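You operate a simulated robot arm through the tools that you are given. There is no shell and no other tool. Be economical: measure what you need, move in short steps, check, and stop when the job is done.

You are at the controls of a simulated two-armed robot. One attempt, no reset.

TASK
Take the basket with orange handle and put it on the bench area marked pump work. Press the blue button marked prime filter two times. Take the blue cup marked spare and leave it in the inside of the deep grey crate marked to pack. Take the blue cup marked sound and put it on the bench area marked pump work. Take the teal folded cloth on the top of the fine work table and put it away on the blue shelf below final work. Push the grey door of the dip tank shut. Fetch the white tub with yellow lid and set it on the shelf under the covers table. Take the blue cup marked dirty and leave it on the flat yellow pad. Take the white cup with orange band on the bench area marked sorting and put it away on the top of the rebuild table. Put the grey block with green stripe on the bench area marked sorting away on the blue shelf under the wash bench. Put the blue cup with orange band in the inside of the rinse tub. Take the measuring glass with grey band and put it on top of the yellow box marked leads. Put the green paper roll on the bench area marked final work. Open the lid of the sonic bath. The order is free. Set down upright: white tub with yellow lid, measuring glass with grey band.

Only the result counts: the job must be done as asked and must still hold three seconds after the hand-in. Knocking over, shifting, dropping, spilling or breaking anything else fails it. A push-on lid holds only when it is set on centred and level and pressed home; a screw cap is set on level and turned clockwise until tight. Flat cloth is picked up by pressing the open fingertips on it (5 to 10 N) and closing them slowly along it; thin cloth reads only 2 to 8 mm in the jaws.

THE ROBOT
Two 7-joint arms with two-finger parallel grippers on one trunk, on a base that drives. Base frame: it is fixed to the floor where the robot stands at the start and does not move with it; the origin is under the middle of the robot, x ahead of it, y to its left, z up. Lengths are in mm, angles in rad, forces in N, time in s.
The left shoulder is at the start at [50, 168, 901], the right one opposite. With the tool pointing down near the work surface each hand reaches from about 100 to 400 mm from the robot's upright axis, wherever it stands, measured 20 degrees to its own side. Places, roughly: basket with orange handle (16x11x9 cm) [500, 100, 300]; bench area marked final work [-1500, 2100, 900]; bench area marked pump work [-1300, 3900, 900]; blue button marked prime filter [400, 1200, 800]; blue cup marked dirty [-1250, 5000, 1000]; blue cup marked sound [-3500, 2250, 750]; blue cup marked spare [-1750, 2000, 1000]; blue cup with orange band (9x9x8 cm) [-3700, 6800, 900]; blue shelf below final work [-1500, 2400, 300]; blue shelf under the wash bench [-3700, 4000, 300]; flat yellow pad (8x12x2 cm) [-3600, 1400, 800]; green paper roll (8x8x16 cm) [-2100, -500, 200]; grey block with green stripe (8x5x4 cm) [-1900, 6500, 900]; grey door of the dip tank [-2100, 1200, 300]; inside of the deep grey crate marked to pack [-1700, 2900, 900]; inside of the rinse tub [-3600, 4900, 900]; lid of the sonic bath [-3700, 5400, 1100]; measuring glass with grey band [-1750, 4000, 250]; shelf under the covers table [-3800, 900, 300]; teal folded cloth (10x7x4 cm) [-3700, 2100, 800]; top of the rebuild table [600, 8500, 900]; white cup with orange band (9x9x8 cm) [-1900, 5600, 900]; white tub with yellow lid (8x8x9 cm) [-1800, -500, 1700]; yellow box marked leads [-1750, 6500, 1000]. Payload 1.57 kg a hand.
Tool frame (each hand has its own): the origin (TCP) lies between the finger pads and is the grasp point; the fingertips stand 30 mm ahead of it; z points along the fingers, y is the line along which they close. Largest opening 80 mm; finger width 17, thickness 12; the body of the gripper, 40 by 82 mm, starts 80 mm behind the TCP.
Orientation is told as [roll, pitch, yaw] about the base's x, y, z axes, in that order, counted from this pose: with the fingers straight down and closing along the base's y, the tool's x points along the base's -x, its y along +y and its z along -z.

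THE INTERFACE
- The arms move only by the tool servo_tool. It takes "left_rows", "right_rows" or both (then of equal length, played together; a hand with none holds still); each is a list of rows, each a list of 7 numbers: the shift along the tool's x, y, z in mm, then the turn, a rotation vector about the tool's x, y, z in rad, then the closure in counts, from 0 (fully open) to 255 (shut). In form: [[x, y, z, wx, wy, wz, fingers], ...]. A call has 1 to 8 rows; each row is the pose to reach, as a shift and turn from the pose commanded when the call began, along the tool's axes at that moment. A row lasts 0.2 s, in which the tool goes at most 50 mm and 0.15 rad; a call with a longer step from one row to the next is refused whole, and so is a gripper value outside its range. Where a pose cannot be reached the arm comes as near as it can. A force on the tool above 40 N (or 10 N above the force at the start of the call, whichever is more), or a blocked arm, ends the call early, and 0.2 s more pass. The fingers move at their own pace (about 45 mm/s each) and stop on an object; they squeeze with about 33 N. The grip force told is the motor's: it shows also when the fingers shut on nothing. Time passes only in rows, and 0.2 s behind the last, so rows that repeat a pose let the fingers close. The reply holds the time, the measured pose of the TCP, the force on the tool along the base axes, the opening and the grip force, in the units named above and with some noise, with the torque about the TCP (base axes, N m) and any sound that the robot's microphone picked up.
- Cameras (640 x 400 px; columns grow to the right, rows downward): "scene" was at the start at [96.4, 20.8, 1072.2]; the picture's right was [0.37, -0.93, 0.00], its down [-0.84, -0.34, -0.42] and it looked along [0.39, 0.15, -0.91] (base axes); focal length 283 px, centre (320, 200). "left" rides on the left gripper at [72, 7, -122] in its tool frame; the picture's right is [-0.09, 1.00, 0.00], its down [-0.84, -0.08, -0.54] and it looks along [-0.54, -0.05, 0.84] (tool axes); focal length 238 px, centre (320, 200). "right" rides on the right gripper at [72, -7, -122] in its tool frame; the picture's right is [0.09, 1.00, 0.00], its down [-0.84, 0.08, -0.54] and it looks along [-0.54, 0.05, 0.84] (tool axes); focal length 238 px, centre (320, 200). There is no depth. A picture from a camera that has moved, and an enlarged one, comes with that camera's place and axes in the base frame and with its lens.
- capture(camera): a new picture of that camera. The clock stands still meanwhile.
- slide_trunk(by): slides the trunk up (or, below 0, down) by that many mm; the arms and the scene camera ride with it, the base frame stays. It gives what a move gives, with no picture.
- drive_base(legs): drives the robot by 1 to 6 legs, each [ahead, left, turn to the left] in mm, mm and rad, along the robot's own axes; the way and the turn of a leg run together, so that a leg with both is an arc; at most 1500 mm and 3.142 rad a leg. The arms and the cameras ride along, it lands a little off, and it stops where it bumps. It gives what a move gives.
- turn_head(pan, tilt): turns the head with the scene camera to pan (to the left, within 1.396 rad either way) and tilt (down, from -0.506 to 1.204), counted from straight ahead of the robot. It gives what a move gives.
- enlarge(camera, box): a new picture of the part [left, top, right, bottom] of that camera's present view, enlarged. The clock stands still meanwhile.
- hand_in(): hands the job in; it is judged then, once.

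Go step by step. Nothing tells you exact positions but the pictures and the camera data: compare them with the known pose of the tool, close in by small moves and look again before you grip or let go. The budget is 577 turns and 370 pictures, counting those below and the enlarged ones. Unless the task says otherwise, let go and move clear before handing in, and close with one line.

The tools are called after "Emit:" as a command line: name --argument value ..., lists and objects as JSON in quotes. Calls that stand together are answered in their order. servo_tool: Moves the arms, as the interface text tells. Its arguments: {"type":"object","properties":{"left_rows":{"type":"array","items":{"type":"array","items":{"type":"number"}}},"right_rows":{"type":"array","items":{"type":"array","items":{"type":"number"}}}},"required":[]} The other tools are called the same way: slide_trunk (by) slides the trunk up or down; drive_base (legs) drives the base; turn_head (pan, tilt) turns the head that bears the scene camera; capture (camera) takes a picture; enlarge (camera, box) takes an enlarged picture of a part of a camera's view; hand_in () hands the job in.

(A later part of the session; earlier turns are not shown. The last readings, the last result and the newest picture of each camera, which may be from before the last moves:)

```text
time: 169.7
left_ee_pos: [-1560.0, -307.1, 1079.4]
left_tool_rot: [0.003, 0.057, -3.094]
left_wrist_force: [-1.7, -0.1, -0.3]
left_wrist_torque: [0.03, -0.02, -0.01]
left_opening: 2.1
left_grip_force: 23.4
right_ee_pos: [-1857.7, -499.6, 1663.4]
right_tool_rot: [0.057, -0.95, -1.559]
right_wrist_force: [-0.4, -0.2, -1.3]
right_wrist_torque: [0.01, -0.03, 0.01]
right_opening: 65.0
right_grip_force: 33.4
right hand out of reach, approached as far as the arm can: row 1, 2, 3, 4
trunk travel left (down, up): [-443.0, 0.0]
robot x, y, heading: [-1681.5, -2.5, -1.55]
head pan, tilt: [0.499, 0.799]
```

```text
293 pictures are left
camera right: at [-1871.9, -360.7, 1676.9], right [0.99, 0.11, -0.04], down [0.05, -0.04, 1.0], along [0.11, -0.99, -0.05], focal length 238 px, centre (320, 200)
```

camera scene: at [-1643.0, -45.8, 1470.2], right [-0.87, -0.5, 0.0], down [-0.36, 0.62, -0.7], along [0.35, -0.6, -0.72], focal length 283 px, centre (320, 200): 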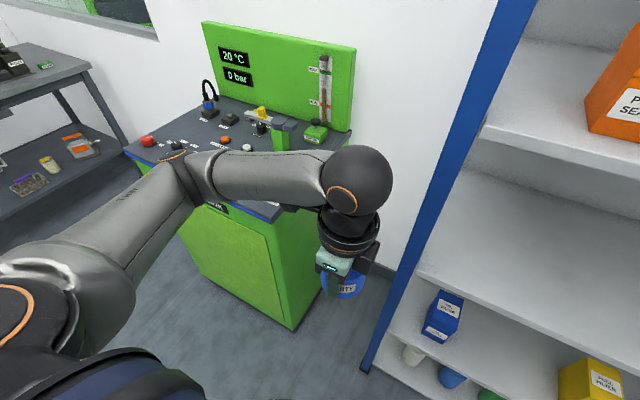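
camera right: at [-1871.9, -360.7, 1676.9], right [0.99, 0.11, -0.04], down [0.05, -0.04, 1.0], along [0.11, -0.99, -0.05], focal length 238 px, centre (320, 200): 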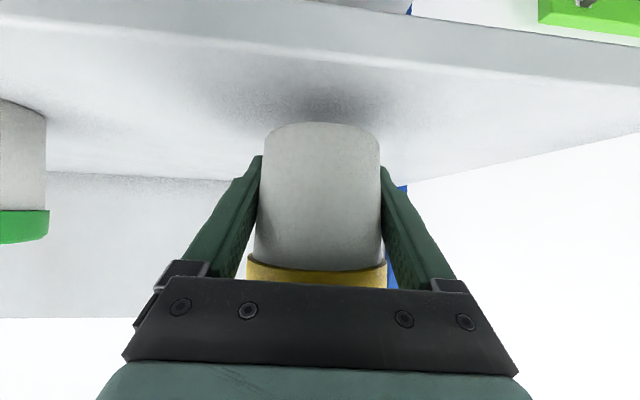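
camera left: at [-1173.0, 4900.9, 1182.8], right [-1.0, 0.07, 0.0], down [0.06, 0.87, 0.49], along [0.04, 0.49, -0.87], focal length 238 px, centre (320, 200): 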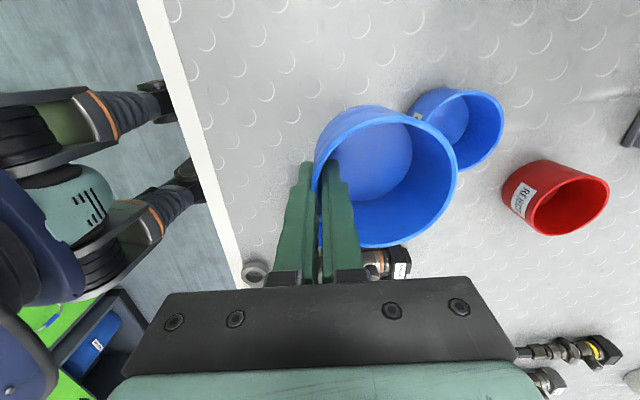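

Emit:
drive_base --legs '[[-420, 0, 0]]'

Emit:
servo_tool --right_rows '[[36, 0, 17, 0, 0, 0, 255], [73, 0, 34, 0, 0, 0, 255], [109, 0, 51, 0, 0, 0, 255], [145, 0, 68, 0, 0, 0, 255], [182, 0, 85, 0, 0, 0, 255], [218, 0, 110, 0, 0, 0, 255], [255, 0, 140, 0, 0, 0, 255]]'

Emit:
servo_tool --right_rows '[[36, 0, 26, 0, 0, 0, 255], [73, 0, 52, 0, 0, 0, 255], [109, 0, 78, 0, 0, 0, 255], [145, 0, 103, 0, 0, 0, 255]]'

Emit:
turn_head --pan -1.2 --tilt 0.5

Emit:
capture --camera "scene"

```text
time: 172.3
left_ee_pos: [-1568.9, 113.5, 1079.5]
left_tool_rot: [0.003, 0.057, -3.098]
left_wrist_force: [0.3, 0.5, -0.4]
left_wrist_torque: [0.0, -0.01, -0.04]
left_opening: 2.0
left_grip_force: 23.8
right_ee_pos: [-1867.7, -78.7, 1664.3]
right_tool_rot: [0.057, -0.95, -1.565]
right_wrist_force: [-0.3, 0.6, -1.0]
right_wrist_torque: [-0.05, -0.02, 0.02]
right_opening: 65.0
right_grip_force: 32.9
trunk travel left (down, up): [-443.0, 0.0]
robot x, y, heading: [-1692.8, 413.6, -1.554]
head pan, tilt: [0.499, 0.799]
```

```text
time: 173.9
left_ee_pos: [-1569.8, 113.3, 1078.4]
left_tool_rot: [0.001, 0.057, -3.099]
left_wrist_force: [-0.2, 0.4, 0.0]
left_wrist_torque: [-0.02, 0.04, 0.0]
left_opening: 2.2
left_grip_force: 23.6
right_ee_pos: [-1852.5, -131.8, 1336.5]
right_tool_rot: [0.056, -0.958, -1.562]
right_wrist_force: [-1.2, 1.4, -1.4]
right_wrist_torque: [-0.01, 0.02, -0.02]
right_opening: 64.9
right_grip_force: 33.2
right hand out of reach, approached as far as the arm can: row 2, 3, 4, 5, 6, 7
trunk travel left (down, up): [-443.0, 0.0]
robot x, y, heading: [-1693.0, 418.3, -1.546]
head pan, tilt: [0.499, 0.799]
```

```text
time: 175.0
left_ee_pos: [-1570.0, 113.5, 1078.4]
left_tool_rot: [0.0, 0.056, -3.099]
left_wrist_force: [0.1, 0.1, 0.3]
left_wrist_torque: [0.02, 0.0, 0.0]
left_opening: 2.0
left_grip_force: 23.5
right_ee_pos: [-1839.4, -142.9, 1262.7]
right_tool_rot: [0.131, -1.15, -1.608]
right_wrist_force: [0.0, -0.8, -2.2]
right_wrist_torque: [0.02, -0.04, -0.01]
right_opening: 65.0
right_grip_force: 32.9
trunk travel left (down, up): [-443.0, 0.0]
robot x, y, heading: [-1694.1, 415.8, -1.552]
head pan, tilt: [0.499, 0.799]
stopped in row 4 (right hand): the arm was blocked; the commanded pose is now the measured one
```

```text
time: 176.7
left_ee_pos: [-1570.2, 113.2, 1078.8]
left_tool_rot: [0.001, 0.057, -3.097]
left_wrist_force: [0.3, -0.2, -0.2]
left_wrist_torque: [0.01, 0.02, 0.02]
left_opening: 2.0
left_grip_force: 23.3
right_ee_pos: [-1840.4, -143.5, 1263.2]
right_tool_rot: [0.131, -1.146, -1.612]
right_wrist_force: [0.1, -0.2, -2.1]
right_wrist_torque: [-0.07, -0.01, 0.02]
right_opening: 64.5
right_grip_force: 32.6
trunk travel left (down, up): [-443.0, 0.0]
robot x, y, heading: [-1690.6, 418.7, -1.556]
head pan, tilt: [-1.201, 0.499]
```

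```text
292 pictures are left
camera scene: at [-1774.8, 340.3, 1496.1], right [-0.38, 0.93, 0.0], down [0.44, 0.18, -0.88], along [-0.81, -0.33, -0.48], focal length 283 px, centre (320, 200)
```

scene: 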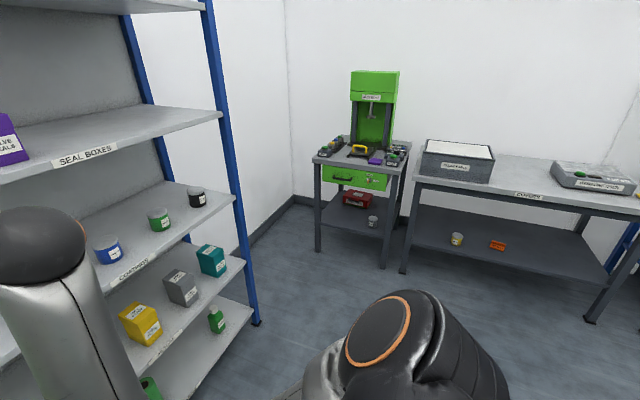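

The COVERS table is at x ≈ -3510 (front), y 310–1450 with a shelf under it. Strafe west and turn to face it.

Emit:
drive_base --legs '[[0, -950, 0], [0, 0, -1.57], [0, -400, 0]]'

Emit:
turn_head --pan 0 --tilt 0.5

Emit:
capture --camera "scene"

```text
time: 187.6
left_ee_pos: [-2946.3, 686.7, 1078.3]
left_tool_rot: [0.001, 0.059, 1.603]
left_wrist_force: [-0.2, 0.3, 0.3]
left_wrist_torque: [0.03, 0.0, -0.03]
left_opening: 2.0
left_grip_force: 23.9
right_ee_pos: [-3199.8, 960.0, 1262.4]
right_tool_rot: [0.131, -1.148, 3.09]
right_wrist_force: [-0.6, 0.2, -1.9]
right_wrist_torque: [-0.06, 0.03, 0.02]
right_opening: 64.5
right_grip_force: 33.2
trunk travel left (down, up): [-443.0, 0.0]
robot x, y, heading: [-2642.4, 802.5, -3.138]
head pan, tilt: [-1.201, 0.499]
```

```text
time: 189.0
left_ee_pos: [-2945.8, 686.8, 1077.9]
left_tool_rot: [0.0, 0.057, 1.605]
left_wrist_force: [0.0, -0.1, -1.0]
left_wrist_torque: [0.01, 0.01, 0.0]
left_opening: 1.9
left_grip_force: 23.6
right_ee_pos: [-3200.2, 957.7, 1263.4]
right_tool_rot: [0.131, -1.151, 3.092]
right_wrist_force: [-1.1, 0.3, -1.8]
right_wrist_torque: [0.01, 0.01, 0.0]
right_opening: 64.4
right_grip_force: 32.2
trunk travel left (down, up): [-443.0, 0.0]
robot x, y, heading: [-2637.6, 808.9, -3.133]
head pan, tilt: [0.0, 0.499]
```

```text
291 pictures are left
camera scene: at [-2772.7, 802.8, 1496.1], right [-0.01, 1.0, 0.0], down [0.48, 0.0, -0.88], along [-0.88, -0.01, -0.48], focal length 283 px, centre (320, 200)
```

scene: 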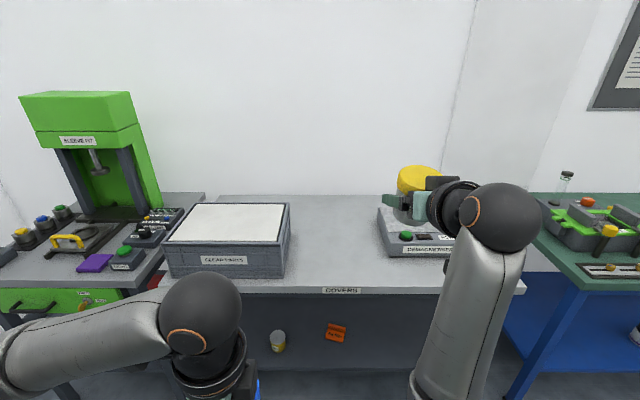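

Emit:
slide_trunk --by -440

Emit:
turn_head --pan -0.1 --tilt 0.4

Emit:
capture --camera "scene"

Emit:
capture --camera "right"

```text
refused: -440 is not a number from -400 to 400
```

```text
time: 189.7
left_ee_pos: [-2945.5, 686.6, 1078.7]
left_tool_rot: [-0.001, 0.059, 1.605]
left_wrist_force: [-0.6, -0.3, 0.5]
left_wrist_torque: [0.01, 0.02, 0.0]
left_opening: 2.0
left_grip_force: 23.8
right_ee_pos: [-3198.6, 958.3, 1264.0]
right_tool_rot: [0.13, -1.151, 3.094]
right_wrist_force: [0.7, -0.1, -1.1]
right_wrist_torque: [0.02, 0.01, 0.01]
right_opening: 64.5
right_grip_force: 33.1
trunk travel left (down, up): [-443.0, 0.0]
robot x, y, heading: [-2643.2, 804.9, -3.133]
head pan, tilt: [-0.099, 0.4]
```

```text
290 pictures are left
camera scene: at [-2774.0, 812.0, 1505.2], right [0.09, 1.0, 0.0], down [0.39, -0.04, -0.92], along [-0.92, 0.08, -0.39], focal length 283 px, centre (320, 200)
```

scene: 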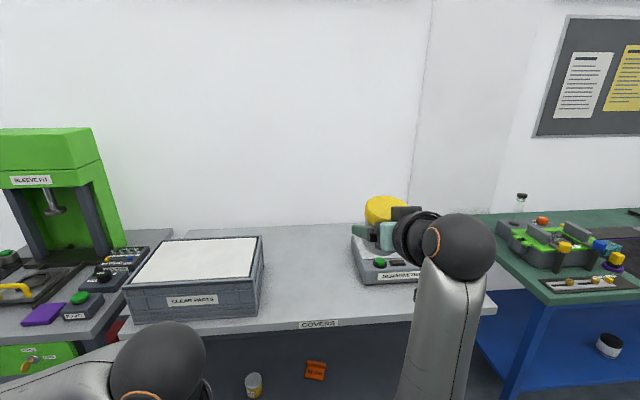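

```text
289 pictures are left
camera right: at [-3059.1, 973.1, 1248.0], right [0.11, -0.99, -0.03], down [0.16, -0.01, 0.99], along [-0.98, -0.11, 0.15], focal length 238 px, centre (320, 200)
```

right: 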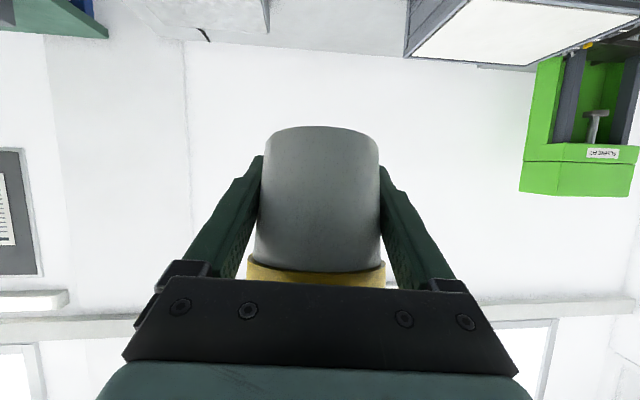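

Emit:
slide_trunk --by -400

Emit:
capture --camera "scene"

Emit:
capture --camera "right"

```text
time: 193.5
left_ee_pos: [-2947.2, 686.9, 679.3]
left_tool_rot: [-0.003, 0.059, 1.603]
left_wrist_force: [0.2, 0.3, -0.5]
left_wrist_torque: [0.03, -0.02, -0.01]
left_opening: 1.9
left_grip_force: 23.7
right_ee_pos: [-3199.1, 959.7, 863.2]
right_tool_rot: [0.131, -1.149, 3.093]
right_wrist_force: [0.7, 0.0, -2.4]
right_wrist_torque: [-0.03, -0.01, 0.01]
right_opening: 64.5
right_grip_force: 32.4
trunk travel left (down, up): [-43.0, 400.0]
robot x, y, heading: [-2641.9, 804.2, -3.136]
head pan, tilt: [-0.099, 0.4]
```

```text
288 pictures are left
camera scene: at [-2773.9, 812.0, 1105.3], right [0.09, 1.0, 0.0], down [0.39, -0.04, -0.92], along [-0.92, 0.08, -0.39], focal length 283 px, centre (320, 200)
```

scene: 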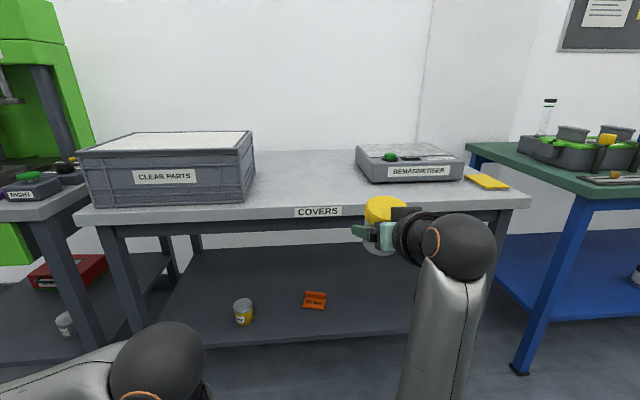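

```text
287 pictures are left
camera right: at [-3059.0, 973.1, 847.9], right [0.11, -0.99, -0.03], down [0.16, -0.01, 0.99], along [-0.98, -0.11, 0.15], focal length 238 px, centre (320, 200)
```

right: 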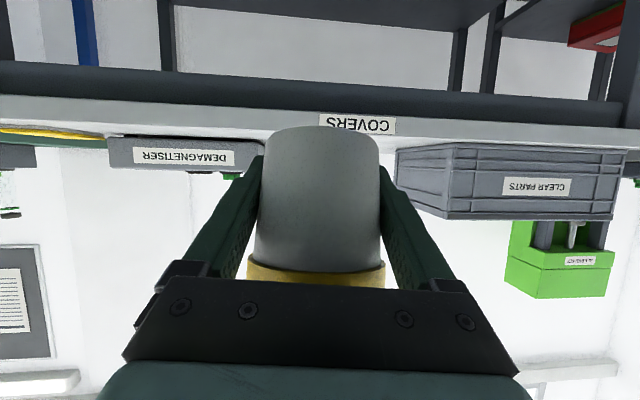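

The flat yellow pad is at the right end of the COVERS table top ([-3596, 1436]). The shelf below (z ≈ 300) is free near [-3540, 1080]. Lower the tub first.

Emit:
servo_tool --right_rows '[[39, 0, 14, 0, 0.03, 0, 255], [79, 0, 28, 0, 0.06, 0, 255], [118, 0, 42, 0, 0.1, 0, 255], [157, 0, 56, 0, 0.13, 0, 255], [197, 0, 70, 0, 0.16, 0, 255], [236, 0, 84, 0, 0.195, 0, 255]]'

Emit:
servo_tool --right_rows '[[34, 0, 25, 0, 0, 0, 255], [68, 0, 50, 0, 0, 0, 255], [102, 0, 75, 0, 0, 0, 255], [136, 0, 100, 0, 0, 0, 255], [170, 0, 124, 0, 0, 0, 255]]'

Emit:
drive_base --legs '[[0, -120, 0]]'

Emit:
capture --camera "scene"

Emit:
capture --camera "right"

```text
time: 194.1
left_ee_pos: [-2945.5, 686.6, 678.7]
left_tool_rot: [0.0, 0.057, 1.604]
left_wrist_force: [-0.2, -0.3, -1.2]
left_wrist_torque: [0.01, 0.01, -0.02]
left_opening: 2.0
left_grip_force: 23.9
right_ee_pos: [-3199.1, 945.6, 901.4]
right_tool_rot: [0.25, -1.308, 3.0]
right_wrist_force: [-0.4, -0.2, -1.6]
right_wrist_torque: [0.06, 0.03, 0.01]
right_opening: 64.3
right_grip_force: 33.1
trunk travel left (down, up): [-43.0, 400.0]
robot x, y, heading: [-2646.0, 804.5, -3.13]
head pan, tilt: [-0.099, 0.4]
stopped in row 2 (right hand): the arm was blocked; the commanded pose is now the measured one
```

```text
time: 194.7
left_ee_pos: [-2945.8, 685.9, 678.9]
left_tool_rot: [0.0, 0.058, 1.604]
left_wrist_force: [0.2, 0.4, 0.0]
left_wrist_torque: [-0.01, -0.01, 0.02]
left_opening: 1.9
left_grip_force: 23.6
right_ee_pos: [-3223.5, 929.0, 934.6]
right_tool_rot: [0.861, -1.473, 2.411]
right_wrist_force: [0.3, -0.2, -1.6]
right_wrist_torque: [-0.01, 0.01, -0.02]
right_opening: 64.4
right_grip_force: 33.4
trunk travel left (down, up): [-43.0, 400.0]
robot x, y, heading: [-2640.5, 804.9, -3.13]
head pan, tilt: [-0.099, 0.4]
stopped in row 3 (right hand): the arm was blocked; the commanded pose is now the measured one
```

```text
time: 196.0
left_ee_pos: [-2947.4, 804.5, 678.6]
left_tool_rot: [-0.001, 0.058, 1.603]
left_wrist_force: [-0.5, 0.1, -0.4]
left_wrist_torque: [0.0, -0.01, -0.02]
left_opening: 2.1
left_grip_force: 23.6
right_ee_pos: [-3223.9, 1048.6, 934.8]
right_tool_rot: [0.866, -1.473, 2.409]
right_wrist_force: [-0.4, -0.2, -1.0]
right_wrist_torque: [-0.03, 0.04, -0.02]
right_opening: 64.4
right_grip_force: 32.9
trunk travel left (down, up): [-43.0, 400.0]
robot x, y, heading: [-2642.5, 921.4, -3.135]
head pan, tilt: [-0.099, 0.4]
```

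```text
286 pictures are left
camera scene: at [-2774.8, 931.7, 1105.3], right [0.09, 1.0, 0.0], down [0.39, -0.04, -0.92], along [-0.92, 0.08, -0.39], focal length 283 px, centre (320, 200)
```

scene: 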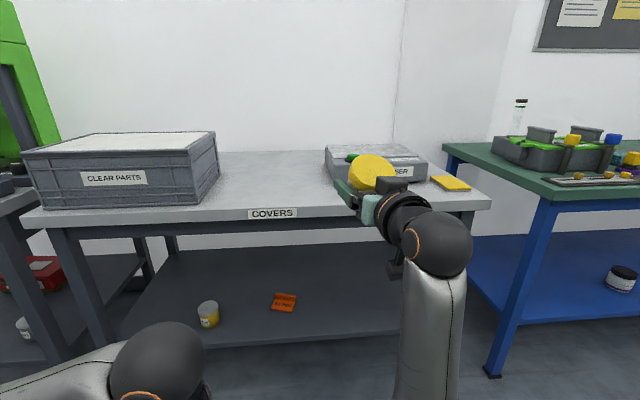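

```text
285 pictures are left
camera right: at [-3098.2, 1065.7, 871.9], right [0.14, -0.99, -0.02], down [0.49, 0.05, 0.87], along [-0.86, -0.13, 0.49], focal length 238 px, centre (320, 200)
```

right: 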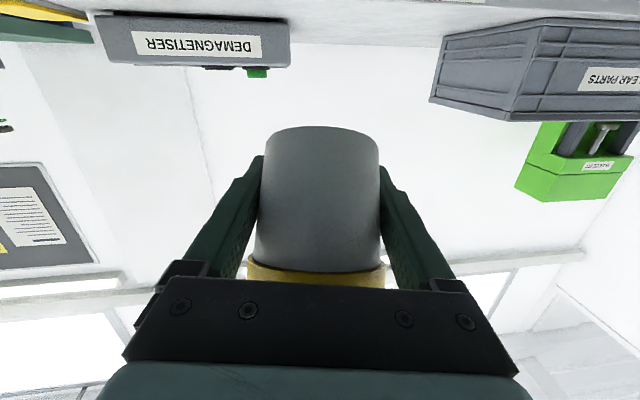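

The elbow is pinned inward again; I'll free it with the same trick: yaw the hand inward, keeping the tub's attitude.

Emit:
servo_tool --right_rows '[[0, 26, -15, -0.15, 0, 0, 255], [0, 52, -30, -0.3, 0, 0, 255], [0, 80, -50, -0.45, 0, 0, 255], [0, 106, -70, -0.6, 0, 0, 255], [0, 130, -100, -0.75, 0, 0, 255], [0, 155, -130, -0.9, 0, 0, 255]]'

Emit:
capture --camera "scene"

```text
time: 197.4
left_ee_pos: [-2946.9, 805.0, 678.5]
left_tool_rot: [0.001, 0.058, 1.604]
left_wrist_force: [0.5, 0.1, -0.4]
left_wrist_torque: [-0.03, -0.02, 0.0]
left_opening: 2.2
left_grip_force: 23.1
right_ee_pos: [-3074.5, 913.2, 953.2]
right_tool_rot: [1.752, -1.472, 2.424]
right_wrist_force: [-0.6, 0.3, -1.5]
right_wrist_torque: [-0.02, 0.03, -0.01]
right_opening: 64.4
right_grip_force: 33.1
trunk travel left (down, up): [-43.0, 400.0]
robot x, y, heading: [-2639.1, 923.1, -3.14]
head pan, tilt: [-0.099, 0.4]
```

```text
284 pictures are left
camera scene: at [-2774.8, 931.7, 1105.3], right [0.09, 1.0, 0.0], down [0.39, -0.04, -0.92], along [-0.92, 0.08, -0.39], focal length 283 px, centre (320, 200)
```

scene: 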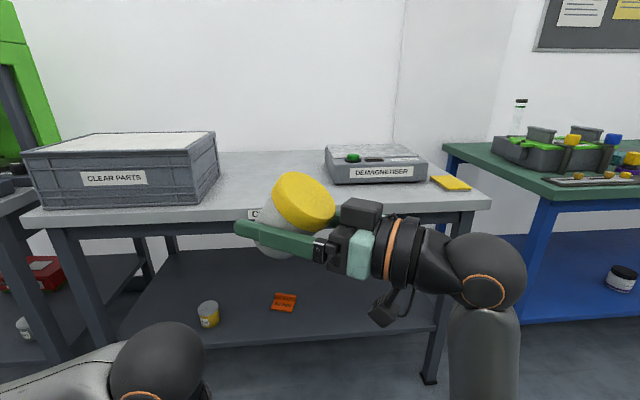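

Emit:
servo_tool --right_rows '[[45, 0, 0, 0, 0, 0, 255], [90, 0, 0, 0, 0, 0, 255], [135, 0, 0, 0, 0, 0, 255], [180, 0, 0, 0, 0, 0, 255], [225, 0, 0, 0, 0, 0, 255], [270, 0, 0, 0, 0, 0, 255]]'

Emit:
turn_head --pan -0.4 --tilt 0.9

Emit:
capture --camera "scene"

```text
time: 198.8
left_ee_pos: [-2947.3, 806.0, 678.1]
left_tool_rot: [0.001, 0.057, 1.607]
left_wrist_force: [0.4, -0.3, 0.4]
left_wrist_torque: [0.01, -0.06, -0.02]
left_opening: 2.1
left_grip_force: 23.3
right_ee_pos: [-3055.4, 894.6, 685.1]
right_tool_rot: [1.755, -1.474, 2.419]
right_wrist_force: [0.4, -0.8, -1.9]
right_wrist_torque: [-0.01, 0.0, -0.03]
right_opening: 64.7
right_grip_force: 33.2
trunk travel left (down, up): [-43.0, 400.0]
robot x, y, heading: [-2638.9, 926.9, -3.133]
head pan, tilt: [-0.099, 0.4]
```

```text
time: 199.7
left_ee_pos: [-2946.9, 805.6, 678.5]
left_tool_rot: [0.0, 0.058, 1.604]
left_wrist_force: [0.7, -0.8, -0.1]
left_wrist_torque: [-0.03, 0.0, 0.0]
left_opening: 2.0
left_grip_force: 23.6
right_ee_pos: [-3054.5, 895.0, 684.4]
right_tool_rot: [1.767, -1.474, 2.409]
right_wrist_force: [0.0, -0.1, -1.9]
right_wrist_torque: [-0.01, 0.03, 0.0]
right_opening: 64.2
right_grip_force: 33.8
trunk travel left (down, up): [-43.0, 400.0]
robot x, y, heading: [-2643.6, 923.4, -3.135]
head pan, tilt: [-0.4, 0.901]
```

```text
283 pictures are left
camera scene: at [-2752.4, 952.1, 1062.3], right [0.38, 0.92, 0.0], down [0.72, -0.3, -0.62], along [-0.57, 0.24, -0.78], focal length 283 px, centre (320, 200)
```

scene: 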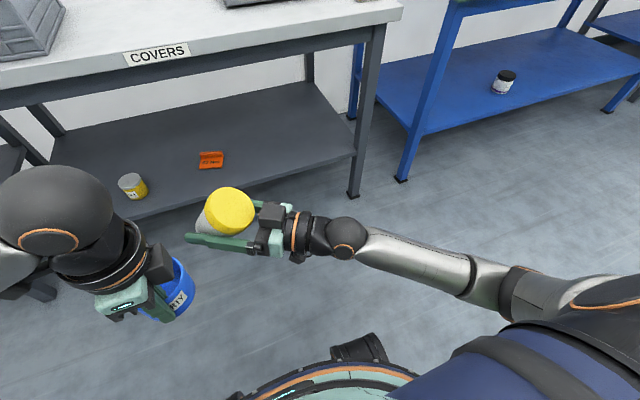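

Elbow is outward now. Rotate the hand back to forward with the tub upright, lowering toward shelf height.

Emit:
servo_tool --right_rows '[[21, -21, -15, 0.122, 0.065, 0.03, 255], [42, -42, -30, 0.244, 0.13, 0.06, 255], [63, -63, -45, 0.366, 0.194, 0.09, 255], [84, -84, -60, 0.488, 0.259, 0.12, 255], [105, -105, -75, 0.61, 0.324, 0.15, 255], [126, -125, -90, 0.732, 0.388, 0.18, 255], [147, -146, -105, 0.854, 0.453, 0.21, 255], [168, -167, -120, 0.976, 0.518, 0.24, 255]]'

Emit:
capture --camera "scene"

Emit:
capture --camera "right"

```text
time: 201.5
left_ee_pos: [-2945.8, 804.0, 683.5]
left_tool_rot: [0.001, 0.056, 1.604]
left_wrist_force: [-0.3, 0.8, -0.9]
left_wrist_torque: [-0.01, -0.03, -0.02]
left_opening: 1.7
left_grip_force: 23.2
right_ee_pos: [-3120.6, 1080.1, 498.4]
right_tool_rot: [0.014, -0.944, -3.111]
right_wrist_force: [1.4, -0.4, -1.4]
right_wrist_torque: [0.0, 0.04, 0.0]
right_opening: 64.5
right_grip_force: 33.1
trunk travel left (down, up): [-43.0, 400.0]
robot x, y, heading: [-2646.6, 922.0, -3.131]
head pan, tilt: [-0.4, 0.901]
```

```text
282 pictures are left
camera scene: at [-2750.2, 950.2, 1066.8], right [0.38, 0.92, 0.0], down [0.72, -0.3, -0.62], along [-0.58, 0.24, -0.78], focal length 283 px, centre (320, 200)
```

scene: 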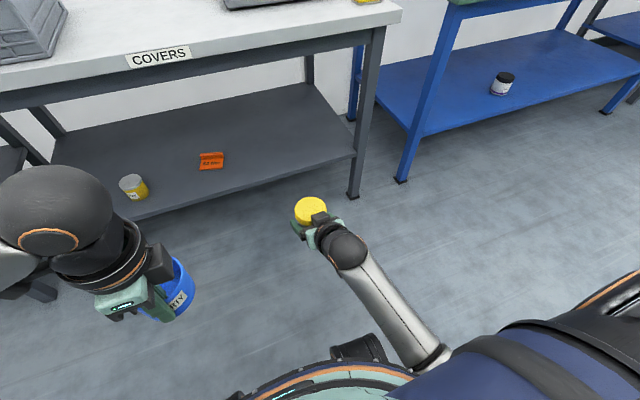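

```text
281 pictures are left
camera right: at [-2979.8, 1090.8, 513.7], right [0.1, -0.99, -0.07], down [-0.05, -0.07, 1.0], along [-0.99, -0.09, -0.06], focal length 238 px, centre (320, 200)
```

right: 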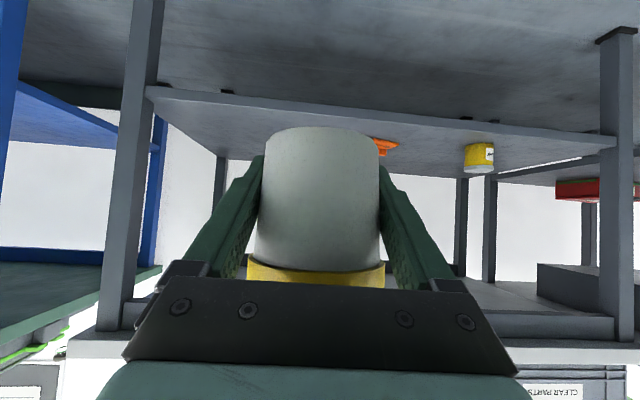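

Tub is upright and right arm well placed. Drive ahead 330, keeping the left cup clear of the table edge.

Emit:
drive_base --legs '[[320, 0, 0]]'

Emit:
capture --camera "right"

Emit:
capture --camera "scene"

```text
time: 203.6
left_ee_pos: [-3263.0, 802.0, 681.6]
left_tool_rot: [0.003, 0.052, 1.603]
left_wrist_force: [0.9, 0.1, -0.9]
left_wrist_torque: [-0.04, -0.02, -0.02]
left_opening: 1.9
left_grip_force: 24.1
right_ee_pos: [-3438.7, 1074.0, 501.1]
right_tool_rot: [0.016, -0.948, -3.111]
right_wrist_force: [-0.8, 0.0, -1.7]
right_wrist_torque: [-0.02, 0.01, 0.01]
right_opening: 64.2
right_grip_force: 33.1
trunk travel left (down, up): [-43.0, 400.0]
robot x, y, heading: [-2962.9, 921.2, -3.134]
head pan, tilt: [-0.4, 0.901]
```

```text
280 pictures are left
camera right: at [-3297.1, 1086.4, 514.8], right [0.1, -0.99, -0.06], down [-0.04, -0.07, 1.0], along [-0.99, -0.09, -0.05], focal length 238 px, centre (320, 200)
```

right: 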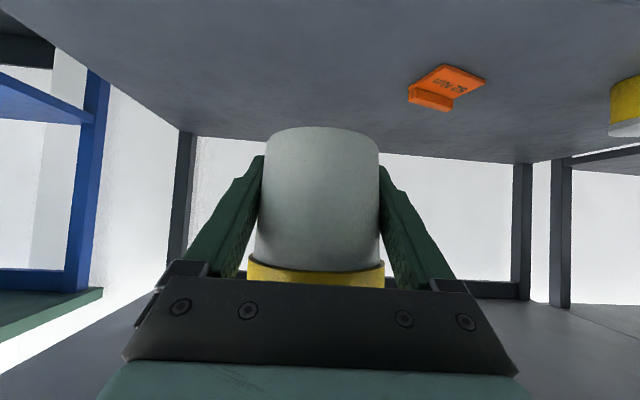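

```text
279 pictures are left
camera scene: at [-3067.1, 946.1, 1066.3], right [0.38, 0.92, 0.0], down [0.72, -0.3, -0.62], along [-0.58, 0.24, -0.78], focal length 283 px, centre (320, 200)
```

scene: 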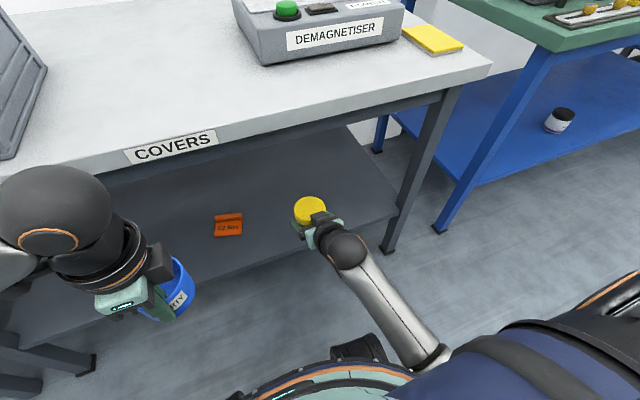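

Emit:
servo_tool --right_rows '[[8, 0, 40, 0, 0, 0, 255], [16, 0, 80, 0, 0, 0, 255], [24, 0, 120, 0, 0, 0, 255], [33, 0, 159, 0, 0, 0, 255]]'

Emit:
capture --camera "right"

Emit:
capture --camera "scene"

```text
time: 204.6
left_ee_pos: [-3252.8, 792.9, 697.4]
left_tool_rot: [0.027, 0.034, 1.605]
left_wrist_force: [-0.4, -0.5, -0.1]
left_wrist_torque: [0.01, -0.02, -0.04]
left_opening: 1.9
left_grip_force: 23.6
right_ee_pos: [-3517.2, 1083.3, 473.2]
right_tool_rot: [-0.084, -1.137, -3.02]
right_wrist_force: [0.3, 0.5, -1.7]
right_wrist_torque: [-0.01, 0.05, 0.02]
right_opening: 64.3
right_grip_force: 33.2
trunk travel left (down, up): [-43.0, 400.0]
robot x, y, heading: [-2957.3, 919.5, -3.134]
head pan, tilt: [-0.4, 0.901]
stopped in row 4 (right hand): the arm was blocked; the commanded pose is now the measured one
```

```text
278 pictures are left
camera right: at [-3375.5, 1095.8, 460.7], right [0.08, -0.99, -0.12], down [0.15, -0.11, 0.98], along [-0.99, -0.1, 0.14], focal length 238 px, centre (320, 200)
```

right: 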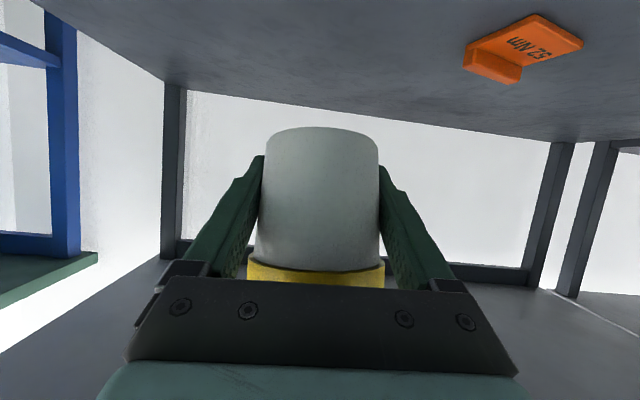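

```text
277 pictures are left
camera scene: at [-3048.5, 930.9, 1079.4], right [0.38, 0.92, 0.01], down [0.71, -0.28, -0.65], along [-0.59, 0.26, -0.76], focal length 283 px, centre (320, 200)
```

scene: 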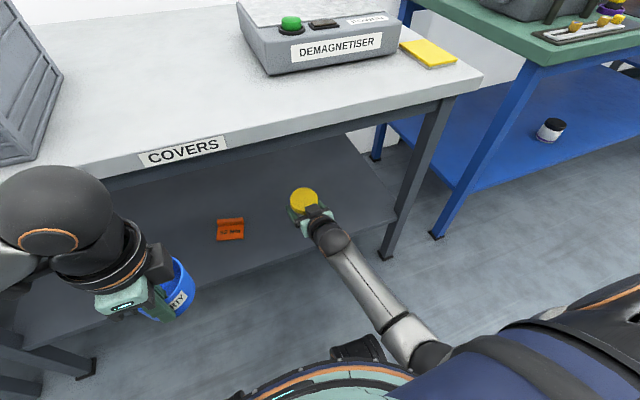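

The right elbow is pressing on the robot's base (the robot leans slightly). Raise the hand, then raise the trunk so the arm reaches down from higher.

Emit:
servo_tool --right_rows '[[-30, 0, -20, 0, 0, 0, 255], [-60, 0, -40, 0, 0, 0, 255]]'

Emit:
slide_trunk --by 120

Emit:
capture --camera "scene"

```text
time: 205.2
left_ee_pos: [-3261.0, 801.8, 680.8]
left_tool_rot: [0.009, 0.05, 1.604]
left_wrist_force: [0.1, 0.6, -0.2]
left_wrist_torque: [0.03, 0.0, -0.04]
left_opening: 2.2
left_grip_force: 22.9
right_ee_pos: [-3506.5, 1084.5, 505.8]
right_tool_rot: [-0.02, -1.092, -3.086]
right_wrist_force: [1.1, 0.0, -1.2]
right_wrist_torque: [0.0, 0.01, 0.02]
right_opening: 64.3
right_grip_force: 33.4
trunk travel left (down, up): [-43.0, 400.0]
robot x, y, heading: [-2961.6, 923.3, -3.132]
head pan, tilt: [-0.4, 0.901]
```

```text
time: 206.7
left_ee_pos: [-3262.8, 803.4, 797.6]
left_tool_rot: [0.001, 0.057, 1.605]
left_wrist_force: [-0.1, 0.4, 0.0]
left_wrist_torque: [-0.05, 0.01, 0.04]
left_opening: 2.0
left_grip_force: 23.1
right_ee_pos: [-3509.3, 1090.3, 615.9]
right_tool_rot: [-0.018, -1.078, -3.088]
right_wrist_force: [0.0, -0.7, -2.1]
right_wrist_torque: [0.01, 0.02, 0.0]
right_opening: 64.3
right_grip_force: 33.1
trunk travel left (down, up): [-163.0, 280.0]
robot x, y, heading: [-2959.7, 925.6, -3.132]
head pan, tilt: [-0.4, 0.901]
```

```text
276 pictures are left
camera scene: at [-3069.1, 949.7, 1182.2], right [0.38, 0.92, 0.0], down [0.72, -0.3, -0.62], along [-0.57, 0.24, -0.78], focal length 283 px, centre (320, 200)
```

scene: 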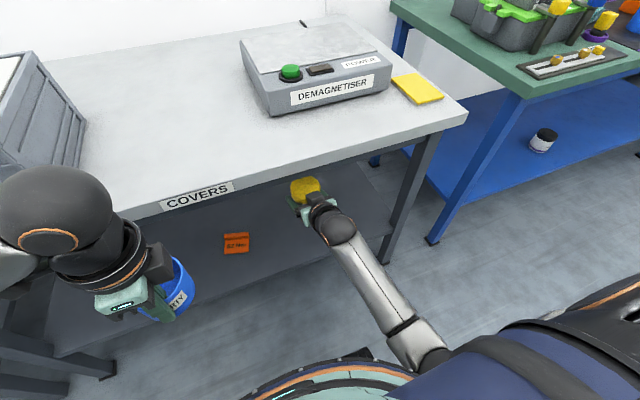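

Emit:
servo_tool --left_rows '[[0, -20, 0, 0, 0, 0, 255], [0, -40, 0, 0, 0, 0, 255], [0, -60, 0, 0, 0, 0, 255], [0, -75, 0, 0, 0, 0, 255]]'

Emit:
servo_tool --right_rows '[[38, 0, 0, 0, 0.03, 0, 255], [76, 0, 0, 0, 0.06, 0, 255], [114, 0, 0, 0, 0.1, 0, 255], [152, 0, 0, 0, 0.13, 0, 255]]'

Emit:
capture --camera "scene"

```text
time: 207.7
left_ee_pos: [-3188.3, 805.5, 798.7]
left_tool_rot: [0.001, 0.059, 1.603]
left_wrist_force: [-0.5, 0.6, -1.1]
left_wrist_torque: [0.0, -0.02, -0.01]
left_opening: 2.2
left_grip_force: 23.7
right_ee_pos: [-3509.3, 1088.8, 615.7]
right_tool_rot: [-0.018, -1.077, -3.087]
right_wrist_force: [-0.2, -0.1, -1.2]
right_wrist_torque: [-0.01, 0.03, 0.05]
right_opening: 64.3
right_grip_force: 33.0
trunk travel left (down, up): [-163.0, 280.0]
robot x, y, heading: [-2962.4, 923.3, -3.135]
head pan, tilt: [-0.4, 0.901]
```

```text
time: 208.7
left_ee_pos: [-3188.4, 804.4, 799.5]
left_tool_rot: [0.0, 0.056, 1.605]
left_wrist_force: [0.1, 0.1, 0.0]
left_wrist_torque: [-0.02, -0.02, 0.02]
left_opening: 2.2
left_grip_force: 23.7
right_ee_pos: [-3446.4, 1110.2, 487.6]
right_tool_rot: [-0.079, -0.963, -3.04]
right_wrist_force: [0.5, 0.1, -1.4]
right_wrist_torque: [0.0, 0.01, 0.0]
right_opening: 64.1
right_grip_force: 32.5
trunk travel left (down, up): [-163.0, 280.0]
robot x, y, heading: [-2958.4, 921.9, -3.137]
head pan, tilt: [-0.4, 0.901]
```

```text
275 pictures are left
camera scene: at [-3069.0, 949.8, 1182.3], right [0.38, 0.92, 0.0], down [0.72, -0.3, -0.62], along [-0.57, 0.24, -0.78], focal length 283 px, centre (320, 200)
```

scene: 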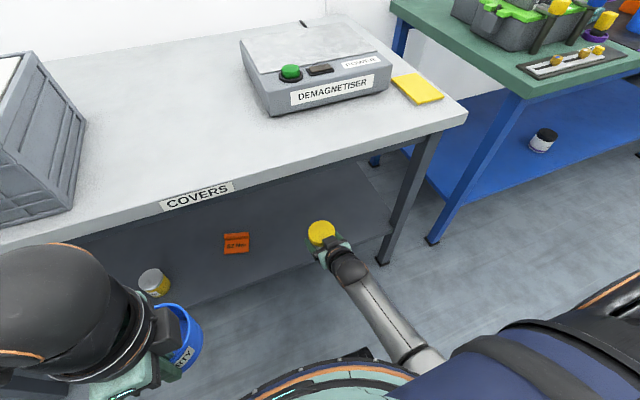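

Emit:
servo_tool --right_rows '[[27, 0, 19, 0, 0, 0, 255], [55, 0, 38, 0, 0, 0, 255], [82, 0, 57, 0, 0, 0, 255]]'

Emit:
capture --camera "right"

```text
time: 209.7
left_ee_pos: [-3188.3, 804.9, 798.7]
left_tool_rot: [-0.001, 0.057, 1.603]
left_wrist_force: [-0.4, -0.4, -0.5]
left_wrist_torque: [0.03, 0.0, 0.02]
left_opening: 1.8
left_grip_force: 23.3
right_ee_pos: [-3424.2, 1150.3, 371.3]
right_tool_rot: [-0.156, -0.92, -2.983]
right_wrist_force: [-1.2, 0.9, -2.3]
right_wrist_torque: [0.01, 0.01, -0.01]
right_opening: 64.1
right_grip_force: 32.9
trunk travel left (down, up): [-163.0, 280.0]
robot x, y, heading: [-2960.1, 921.2, -3.137]
head pan, tilt: [-0.4, 0.901]
stopped in row 3 (right hand): the arm was blocked; the commanded pose is now the measured one
```

```text
274 pictures are left
camera right: at [-3283.3, 1159.4, 388.9], right [0.09, -0.98, -0.17], down [-0.06, -0.17, 0.98], along [-0.99, -0.07, -0.08], focal length 238 px, centre (320, 200)
```

right: 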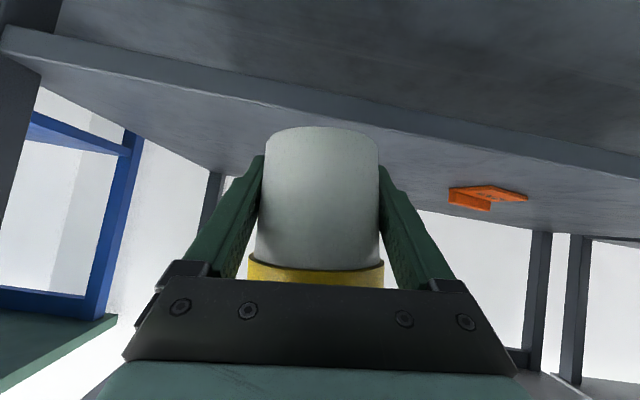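

Emit:
drive_base --legs '[[110, 0, 0]]'

Emit:
capture --camera "scene"

Emit:
capture --camera "right"

```text
time: 210.9
left_ee_pos: [-3298.4, 805.0, 798.3]
left_tool_rot: [0.002, 0.059, 1.604]
left_wrist_force: [0.4, -0.3, -0.1]
left_wrist_torque: [-0.02, -0.02, -0.03]
left_opening: 2.1
left_grip_force: 23.7
right_ee_pos: [-3534.4, 1149.2, 370.8]
right_tool_rot: [-0.154, -0.921, -2.987]
right_wrist_force: [-0.4, -1.2, -0.6]
right_wrist_torque: [0.01, 0.04, 0.02]
right_opening: 64.5
right_grip_force: 32.7
trunk travel left (down, up): [-163.0, 280.0]
robot x, y, heading: [-3069.3, 922.2, -3.133]
head pan, tilt: [-0.4, 0.901]
```

```text
273 pictures are left
camera scene: at [-3179.0, 949.0, 1182.2], right [0.38, 0.92, 0.0], down [0.72, -0.3, -0.62], along [-0.57, 0.24, -0.78], focal length 283 px, centre (320, 200)
```

scene: 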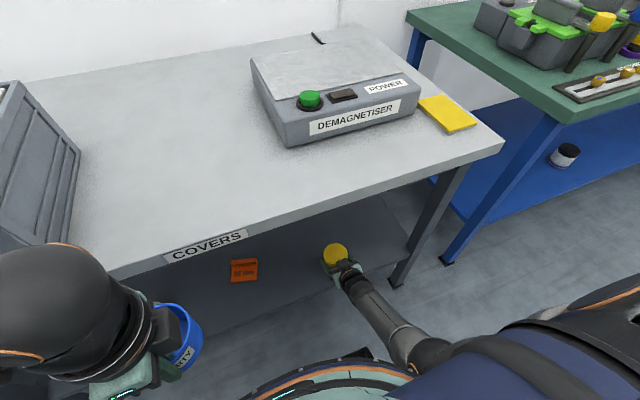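

```text
272 pictures are left
camera right: at [-3393.2, 1158.4, 388.9], right [0.09, -0.98, -0.17], down [-0.06, -0.17, 0.98], along [-0.99, -0.07, -0.08], focal length 238 px, centre (320, 200)
```

right: 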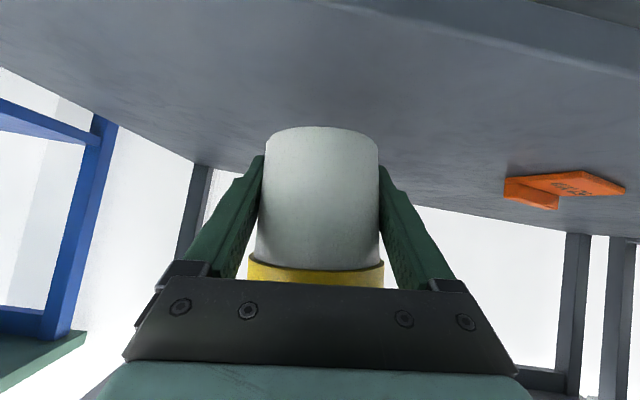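

Emit:
servo_tool --right_rows '[[0, 0, 0, -0.04, -0.016, 0.047, 255], [0, 0, 0, -0.085, -0.033, 0.095, 255]]'

Emit:
capture --camera "right"

```text
time: 211.5
left_ee_pos: [-3298.4, 803.5, 798.3]
left_tool_rot: [0.0, 0.058, 1.604]
left_wrist_force: [0.7, -0.5, -0.3]
left_wrist_torque: [0.03, -0.01, -0.01]
left_opening: 2.1
left_grip_force: 23.6
right_ee_pos: [-3534.6, 1149.2, 370.5]
right_tool_rot: [0.061, -0.956, 3.136]
right_wrist_force: [-0.5, 0.0, -1.8]
right_wrist_torque: [0.0, 0.02, 0.0]
right_opening: 64.2
right_grip_force: 33.0
trunk travel left (down, up): [-163.0, 280.0]
robot x, y, heading: [-3067.2, 921.0, -3.137]
head pan, tilt: [-0.4, 0.901]
```

```text
271 pictures are left
camera right: at [-3392.9, 1161.8, 383.5], right [0.1, -0.99, -0.04], down [-0.04, -0.04, 1.0], along [-0.99, -0.1, -0.04], focal length 238 px, centre (320, 200)
```

right: 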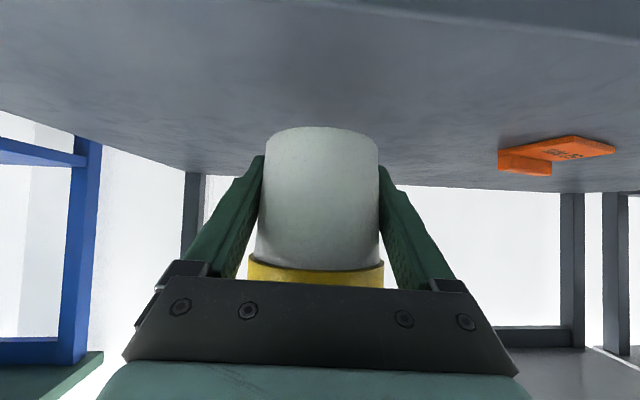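

Emit:
servo_tool --right_rows '[[10, 0, 7, 0, 0, 0, 255], [16, 0, 11.5, 0, 0, 0, 255], [21, 0, 15, 0, 0, 0, 255], [25, 0, 17, 0, 0, 0, 255], [28, 0, 20, 0, 0, 0, 255]]'

Emit:
capture --camera "right"

```text
time: 212.7
left_ee_pos: [-3296.7, 803.3, 797.9]
left_tool_rot: [0.001, 0.058, 1.604]
left_wrist_force: [-0.8, 0.6, -0.4]
left_wrist_torque: [0.0, -0.01, 0.03]
left_opening: 2.2
left_grip_force: 23.5
right_ee_pos: [-3534.5, 1148.6, 345.7]
right_tool_rot: [0.057, -0.96, 3.138]
right_wrist_force: [0.1, 0.1, -0.6]
right_wrist_torque: [-0.01, 0.0, 0.0]
right_opening: 64.2
right_grip_force: 32.7
right hand out of reach, approached as far as the arm can: row 4, 5
trunk travel left (down, up): [-163.0, 280.0]
robot x, y, heading: [-3071.7, 920.8, -3.134]
head pan, tilt: [-0.4, 0.901]
```

```text
270 pictures are left
camera right: at [-3393.1, 1161.3, 357.8], right [0.1, -0.99, -0.04], down [-0.04, -0.05, 1.0], along [-0.99, -0.1, -0.04], focal length 238 px, centre (320, 200)
```

right: 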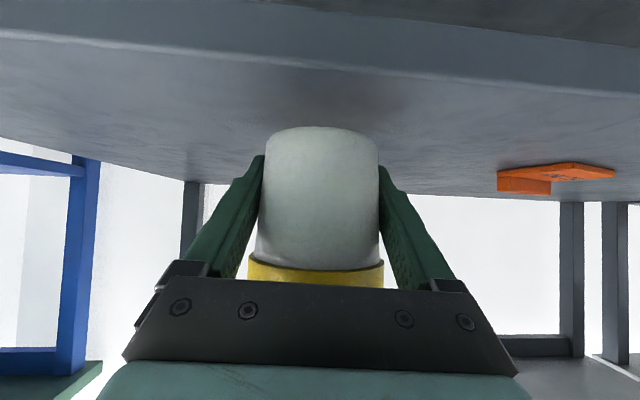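

Arm is fully stretched; lower the last bit with the trunk.

Emit:
slide_trunk --by -8

Emit:
capture --camera "right"

```text
time: 213.3
left_ee_pos: [-3298.2, 804.8, 791.2]
left_tool_rot: [-0.002, 0.058, 1.605]
left_wrist_force: [-0.4, 0.8, 0.7]
left_wrist_torque: [-0.01, -0.03, 0.01]
left_opening: 2.1
left_grip_force: 23.8
right_ee_pos: [-3534.3, 1148.7, 337.0]
right_tool_rot: [0.056, -0.957, 3.14]
right_wrist_force: [0.0, -0.3, -0.6]
right_wrist_torque: [0.02, 0.01, -0.02]
right_opening: 64.2
right_grip_force: 32.8
trunk travel left (down, up): [-155.0, 288.0]
robot x, y, heading: [-3071.8, 922.3, -3.139]
head pan, tilt: [-0.4, 0.901]
```

```text
269 pictures are left
camera right: at [-3393.0, 1161.4, 349.7], right [0.1, -0.99, -0.04], down [-0.04, -0.05, 1.0], along [-0.99, -0.1, -0.04], focal length 238 px, centre (320, 200)
```

right: 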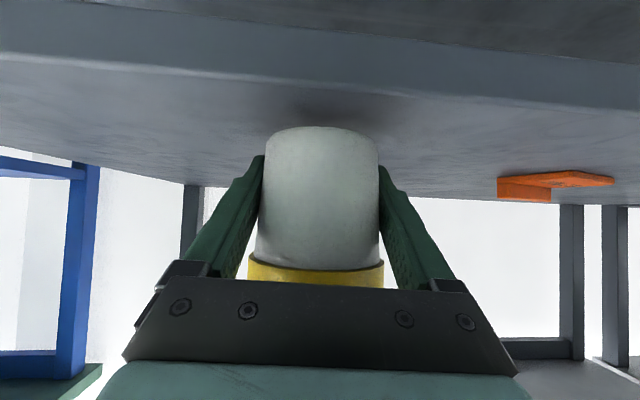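

The shelf's front edge is about x = -3495, so the tub is barely inside; pull the left hand back a bit more and drive 60 deeper.

Emit:
servo_tool --left_rows '[[0, -20, 0, 0, 0, 0, 255], [0, -45, 0, 0, 0, 0, 255]]'

Emit:
drive_base --legs '[[60, 0, 0]]'

Emit:
capture --camera "right"

Emit:
capture --camera "scene"

```text
time: 213.9
left_ee_pos: [-3276.2, 825.9, 792.1]
left_tool_rot: [0.0, 0.06, 1.606]
left_wrist_force: [0.1, 0.0, 0.2]
left_wrist_torque: [0.01, -0.02, -0.02]
left_opening: 2.0
left_grip_force: 24.5
left hand out of reach, approached as far as the arm can: row 1, 2
right_ee_pos: [-3533.8, 1149.3, 337.2]
right_tool_rot: [0.058, -0.959, 3.138]
right_wrist_force: [0.1, 0.0, -1.5]
right_wrist_torque: [-0.01, -0.01, -0.02]
right_opening: 64.5
right_grip_force: 32.8
trunk travel left (down, up): [-155.0, 288.0]
robot x, y, heading: [-3067.9, 921.2, -3.134]
head pan, tilt: [-0.4, 0.901]
```

```text
time: 215.0
left_ee_pos: [-3328.4, 825.8, 793.5]
left_tool_rot: [-0.005, 0.059, 1.606]
left_wrist_force: [0.5, -0.6, -0.1]
left_wrist_torque: [0.02, 0.01, 0.03]
left_opening: 2.1
left_grip_force: 23.6
right_ee_pos: [-3593.0, 1147.0, 339.6]
right_tool_rot: [0.06, -0.961, 3.14]
right_wrist_force: [-0.5, -0.1, -1.6]
right_wrist_torque: [0.01, -0.01, 0.03]
right_opening: 64.1
right_grip_force: 33.5
trunk travel left (down, up): [-155.0, 288.0]
robot x, y, heading: [-3129.1, 919.0, -3.134]
head pan, tilt: [-0.4, 0.901]
stopped in leg 1: the robot was blocked; the commanded pose is now the measured one
```

```text
268 pictures are left
camera right: at [-3452.9, 1160.3, 350.9], right [0.1, -0.99, -0.04], down [-0.03, -0.04, 1.0], along [-0.99, -0.1, -0.04], focal length 238 px, centre (320, 200)
```

right: 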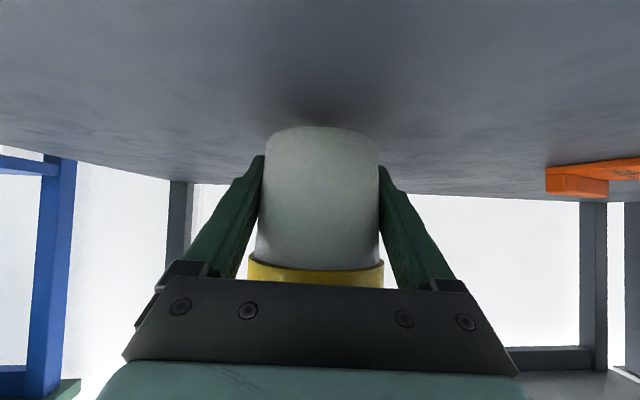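

```text
267 pictures are left
camera scene: at [-3234.4, 950.6, 1174.9], right [0.38, 0.93, 0.0], down [0.72, -0.3, -0.62], along [-0.58, 0.23, -0.78], focal length 283 px, centre (320, 200)
```

scene: 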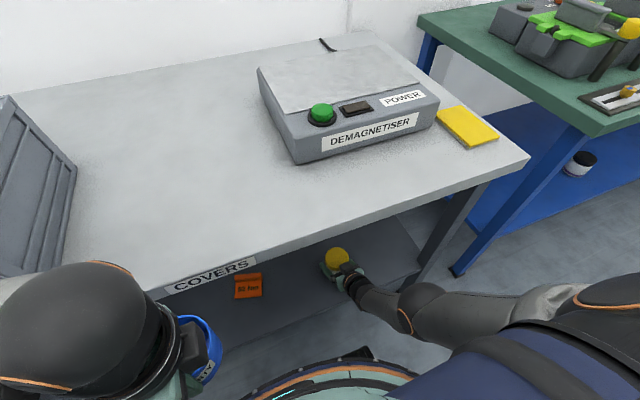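

Emit:
drive_base --legs '[[-8, 0, 0]]'

Emit:
slide_trunk --by -8

Emit:
capture --camera "right"

```text
time: 215.8
left_ee_pos: [-3325.8, 825.3, 791.4]
left_tool_rot: [-0.013, 0.062, 1.607]
left_wrist_force: [0.7, 0.8, -1.1]
left_wrist_torque: [0.01, -0.01, -0.03]
left_opening: 2.0
left_grip_force: 24.1
right_ee_pos: [-3586.9, 1147.4, 338.0]
right_tool_rot: [0.058, -0.959, -3.143]
right_wrist_force: [-0.5, 0.6, -2.0]
right_wrist_torque: [0.01, -0.02, 0.01]
right_opening: 64.2
right_grip_force: 33.0
trunk travel left (down, up): [-155.0, 288.0]
robot x, y, heading: [-3121.7, 924.8, -3.129]
head pan, tilt: [-0.4, 0.901]
```

```text
time: 216.3
left_ee_pos: [-3324.5, 823.9, 782.7]
left_tool_rot: [-0.011, 0.061, 1.607]
left_wrist_force: [0.0, -0.2, -0.5]
left_wrist_torque: [-0.02, -0.03, 0.01]
left_opening: 1.9
left_grip_force: 24.0
right_ee_pos: [-3586.8, 1147.0, 330.3]
right_tool_rot: [0.057, -0.957, -3.142]
right_wrist_force: [0.0, 0.5, -2.0]
right_wrist_torque: [0.0, 0.0, -0.03]
right_opening: 64.1
right_grip_force: 33.0
trunk travel left (down, up): [-147.0, 296.0]
robot x, y, heading: [-3123.8, 921.3, -3.131]
head pan, tilt: [-0.4, 0.901]
```

```text
266 pictures are left
camera right: at [-3445.7, 1160.2, 341.7], right [0.1, -0.99, -0.04], down [-0.04, -0.05, 1.0], along [-0.99, -0.1, -0.04], focal length 238 px, centre (320, 200)
```

right: 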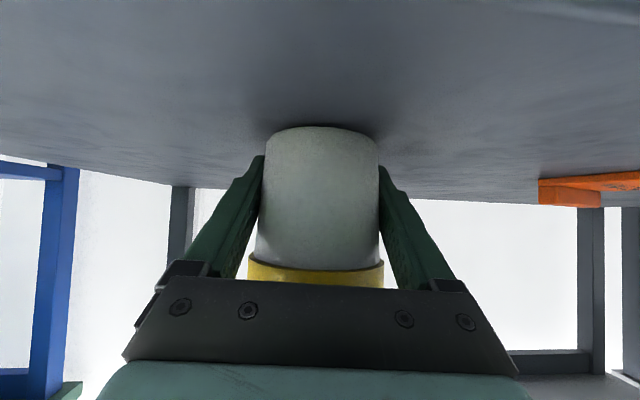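

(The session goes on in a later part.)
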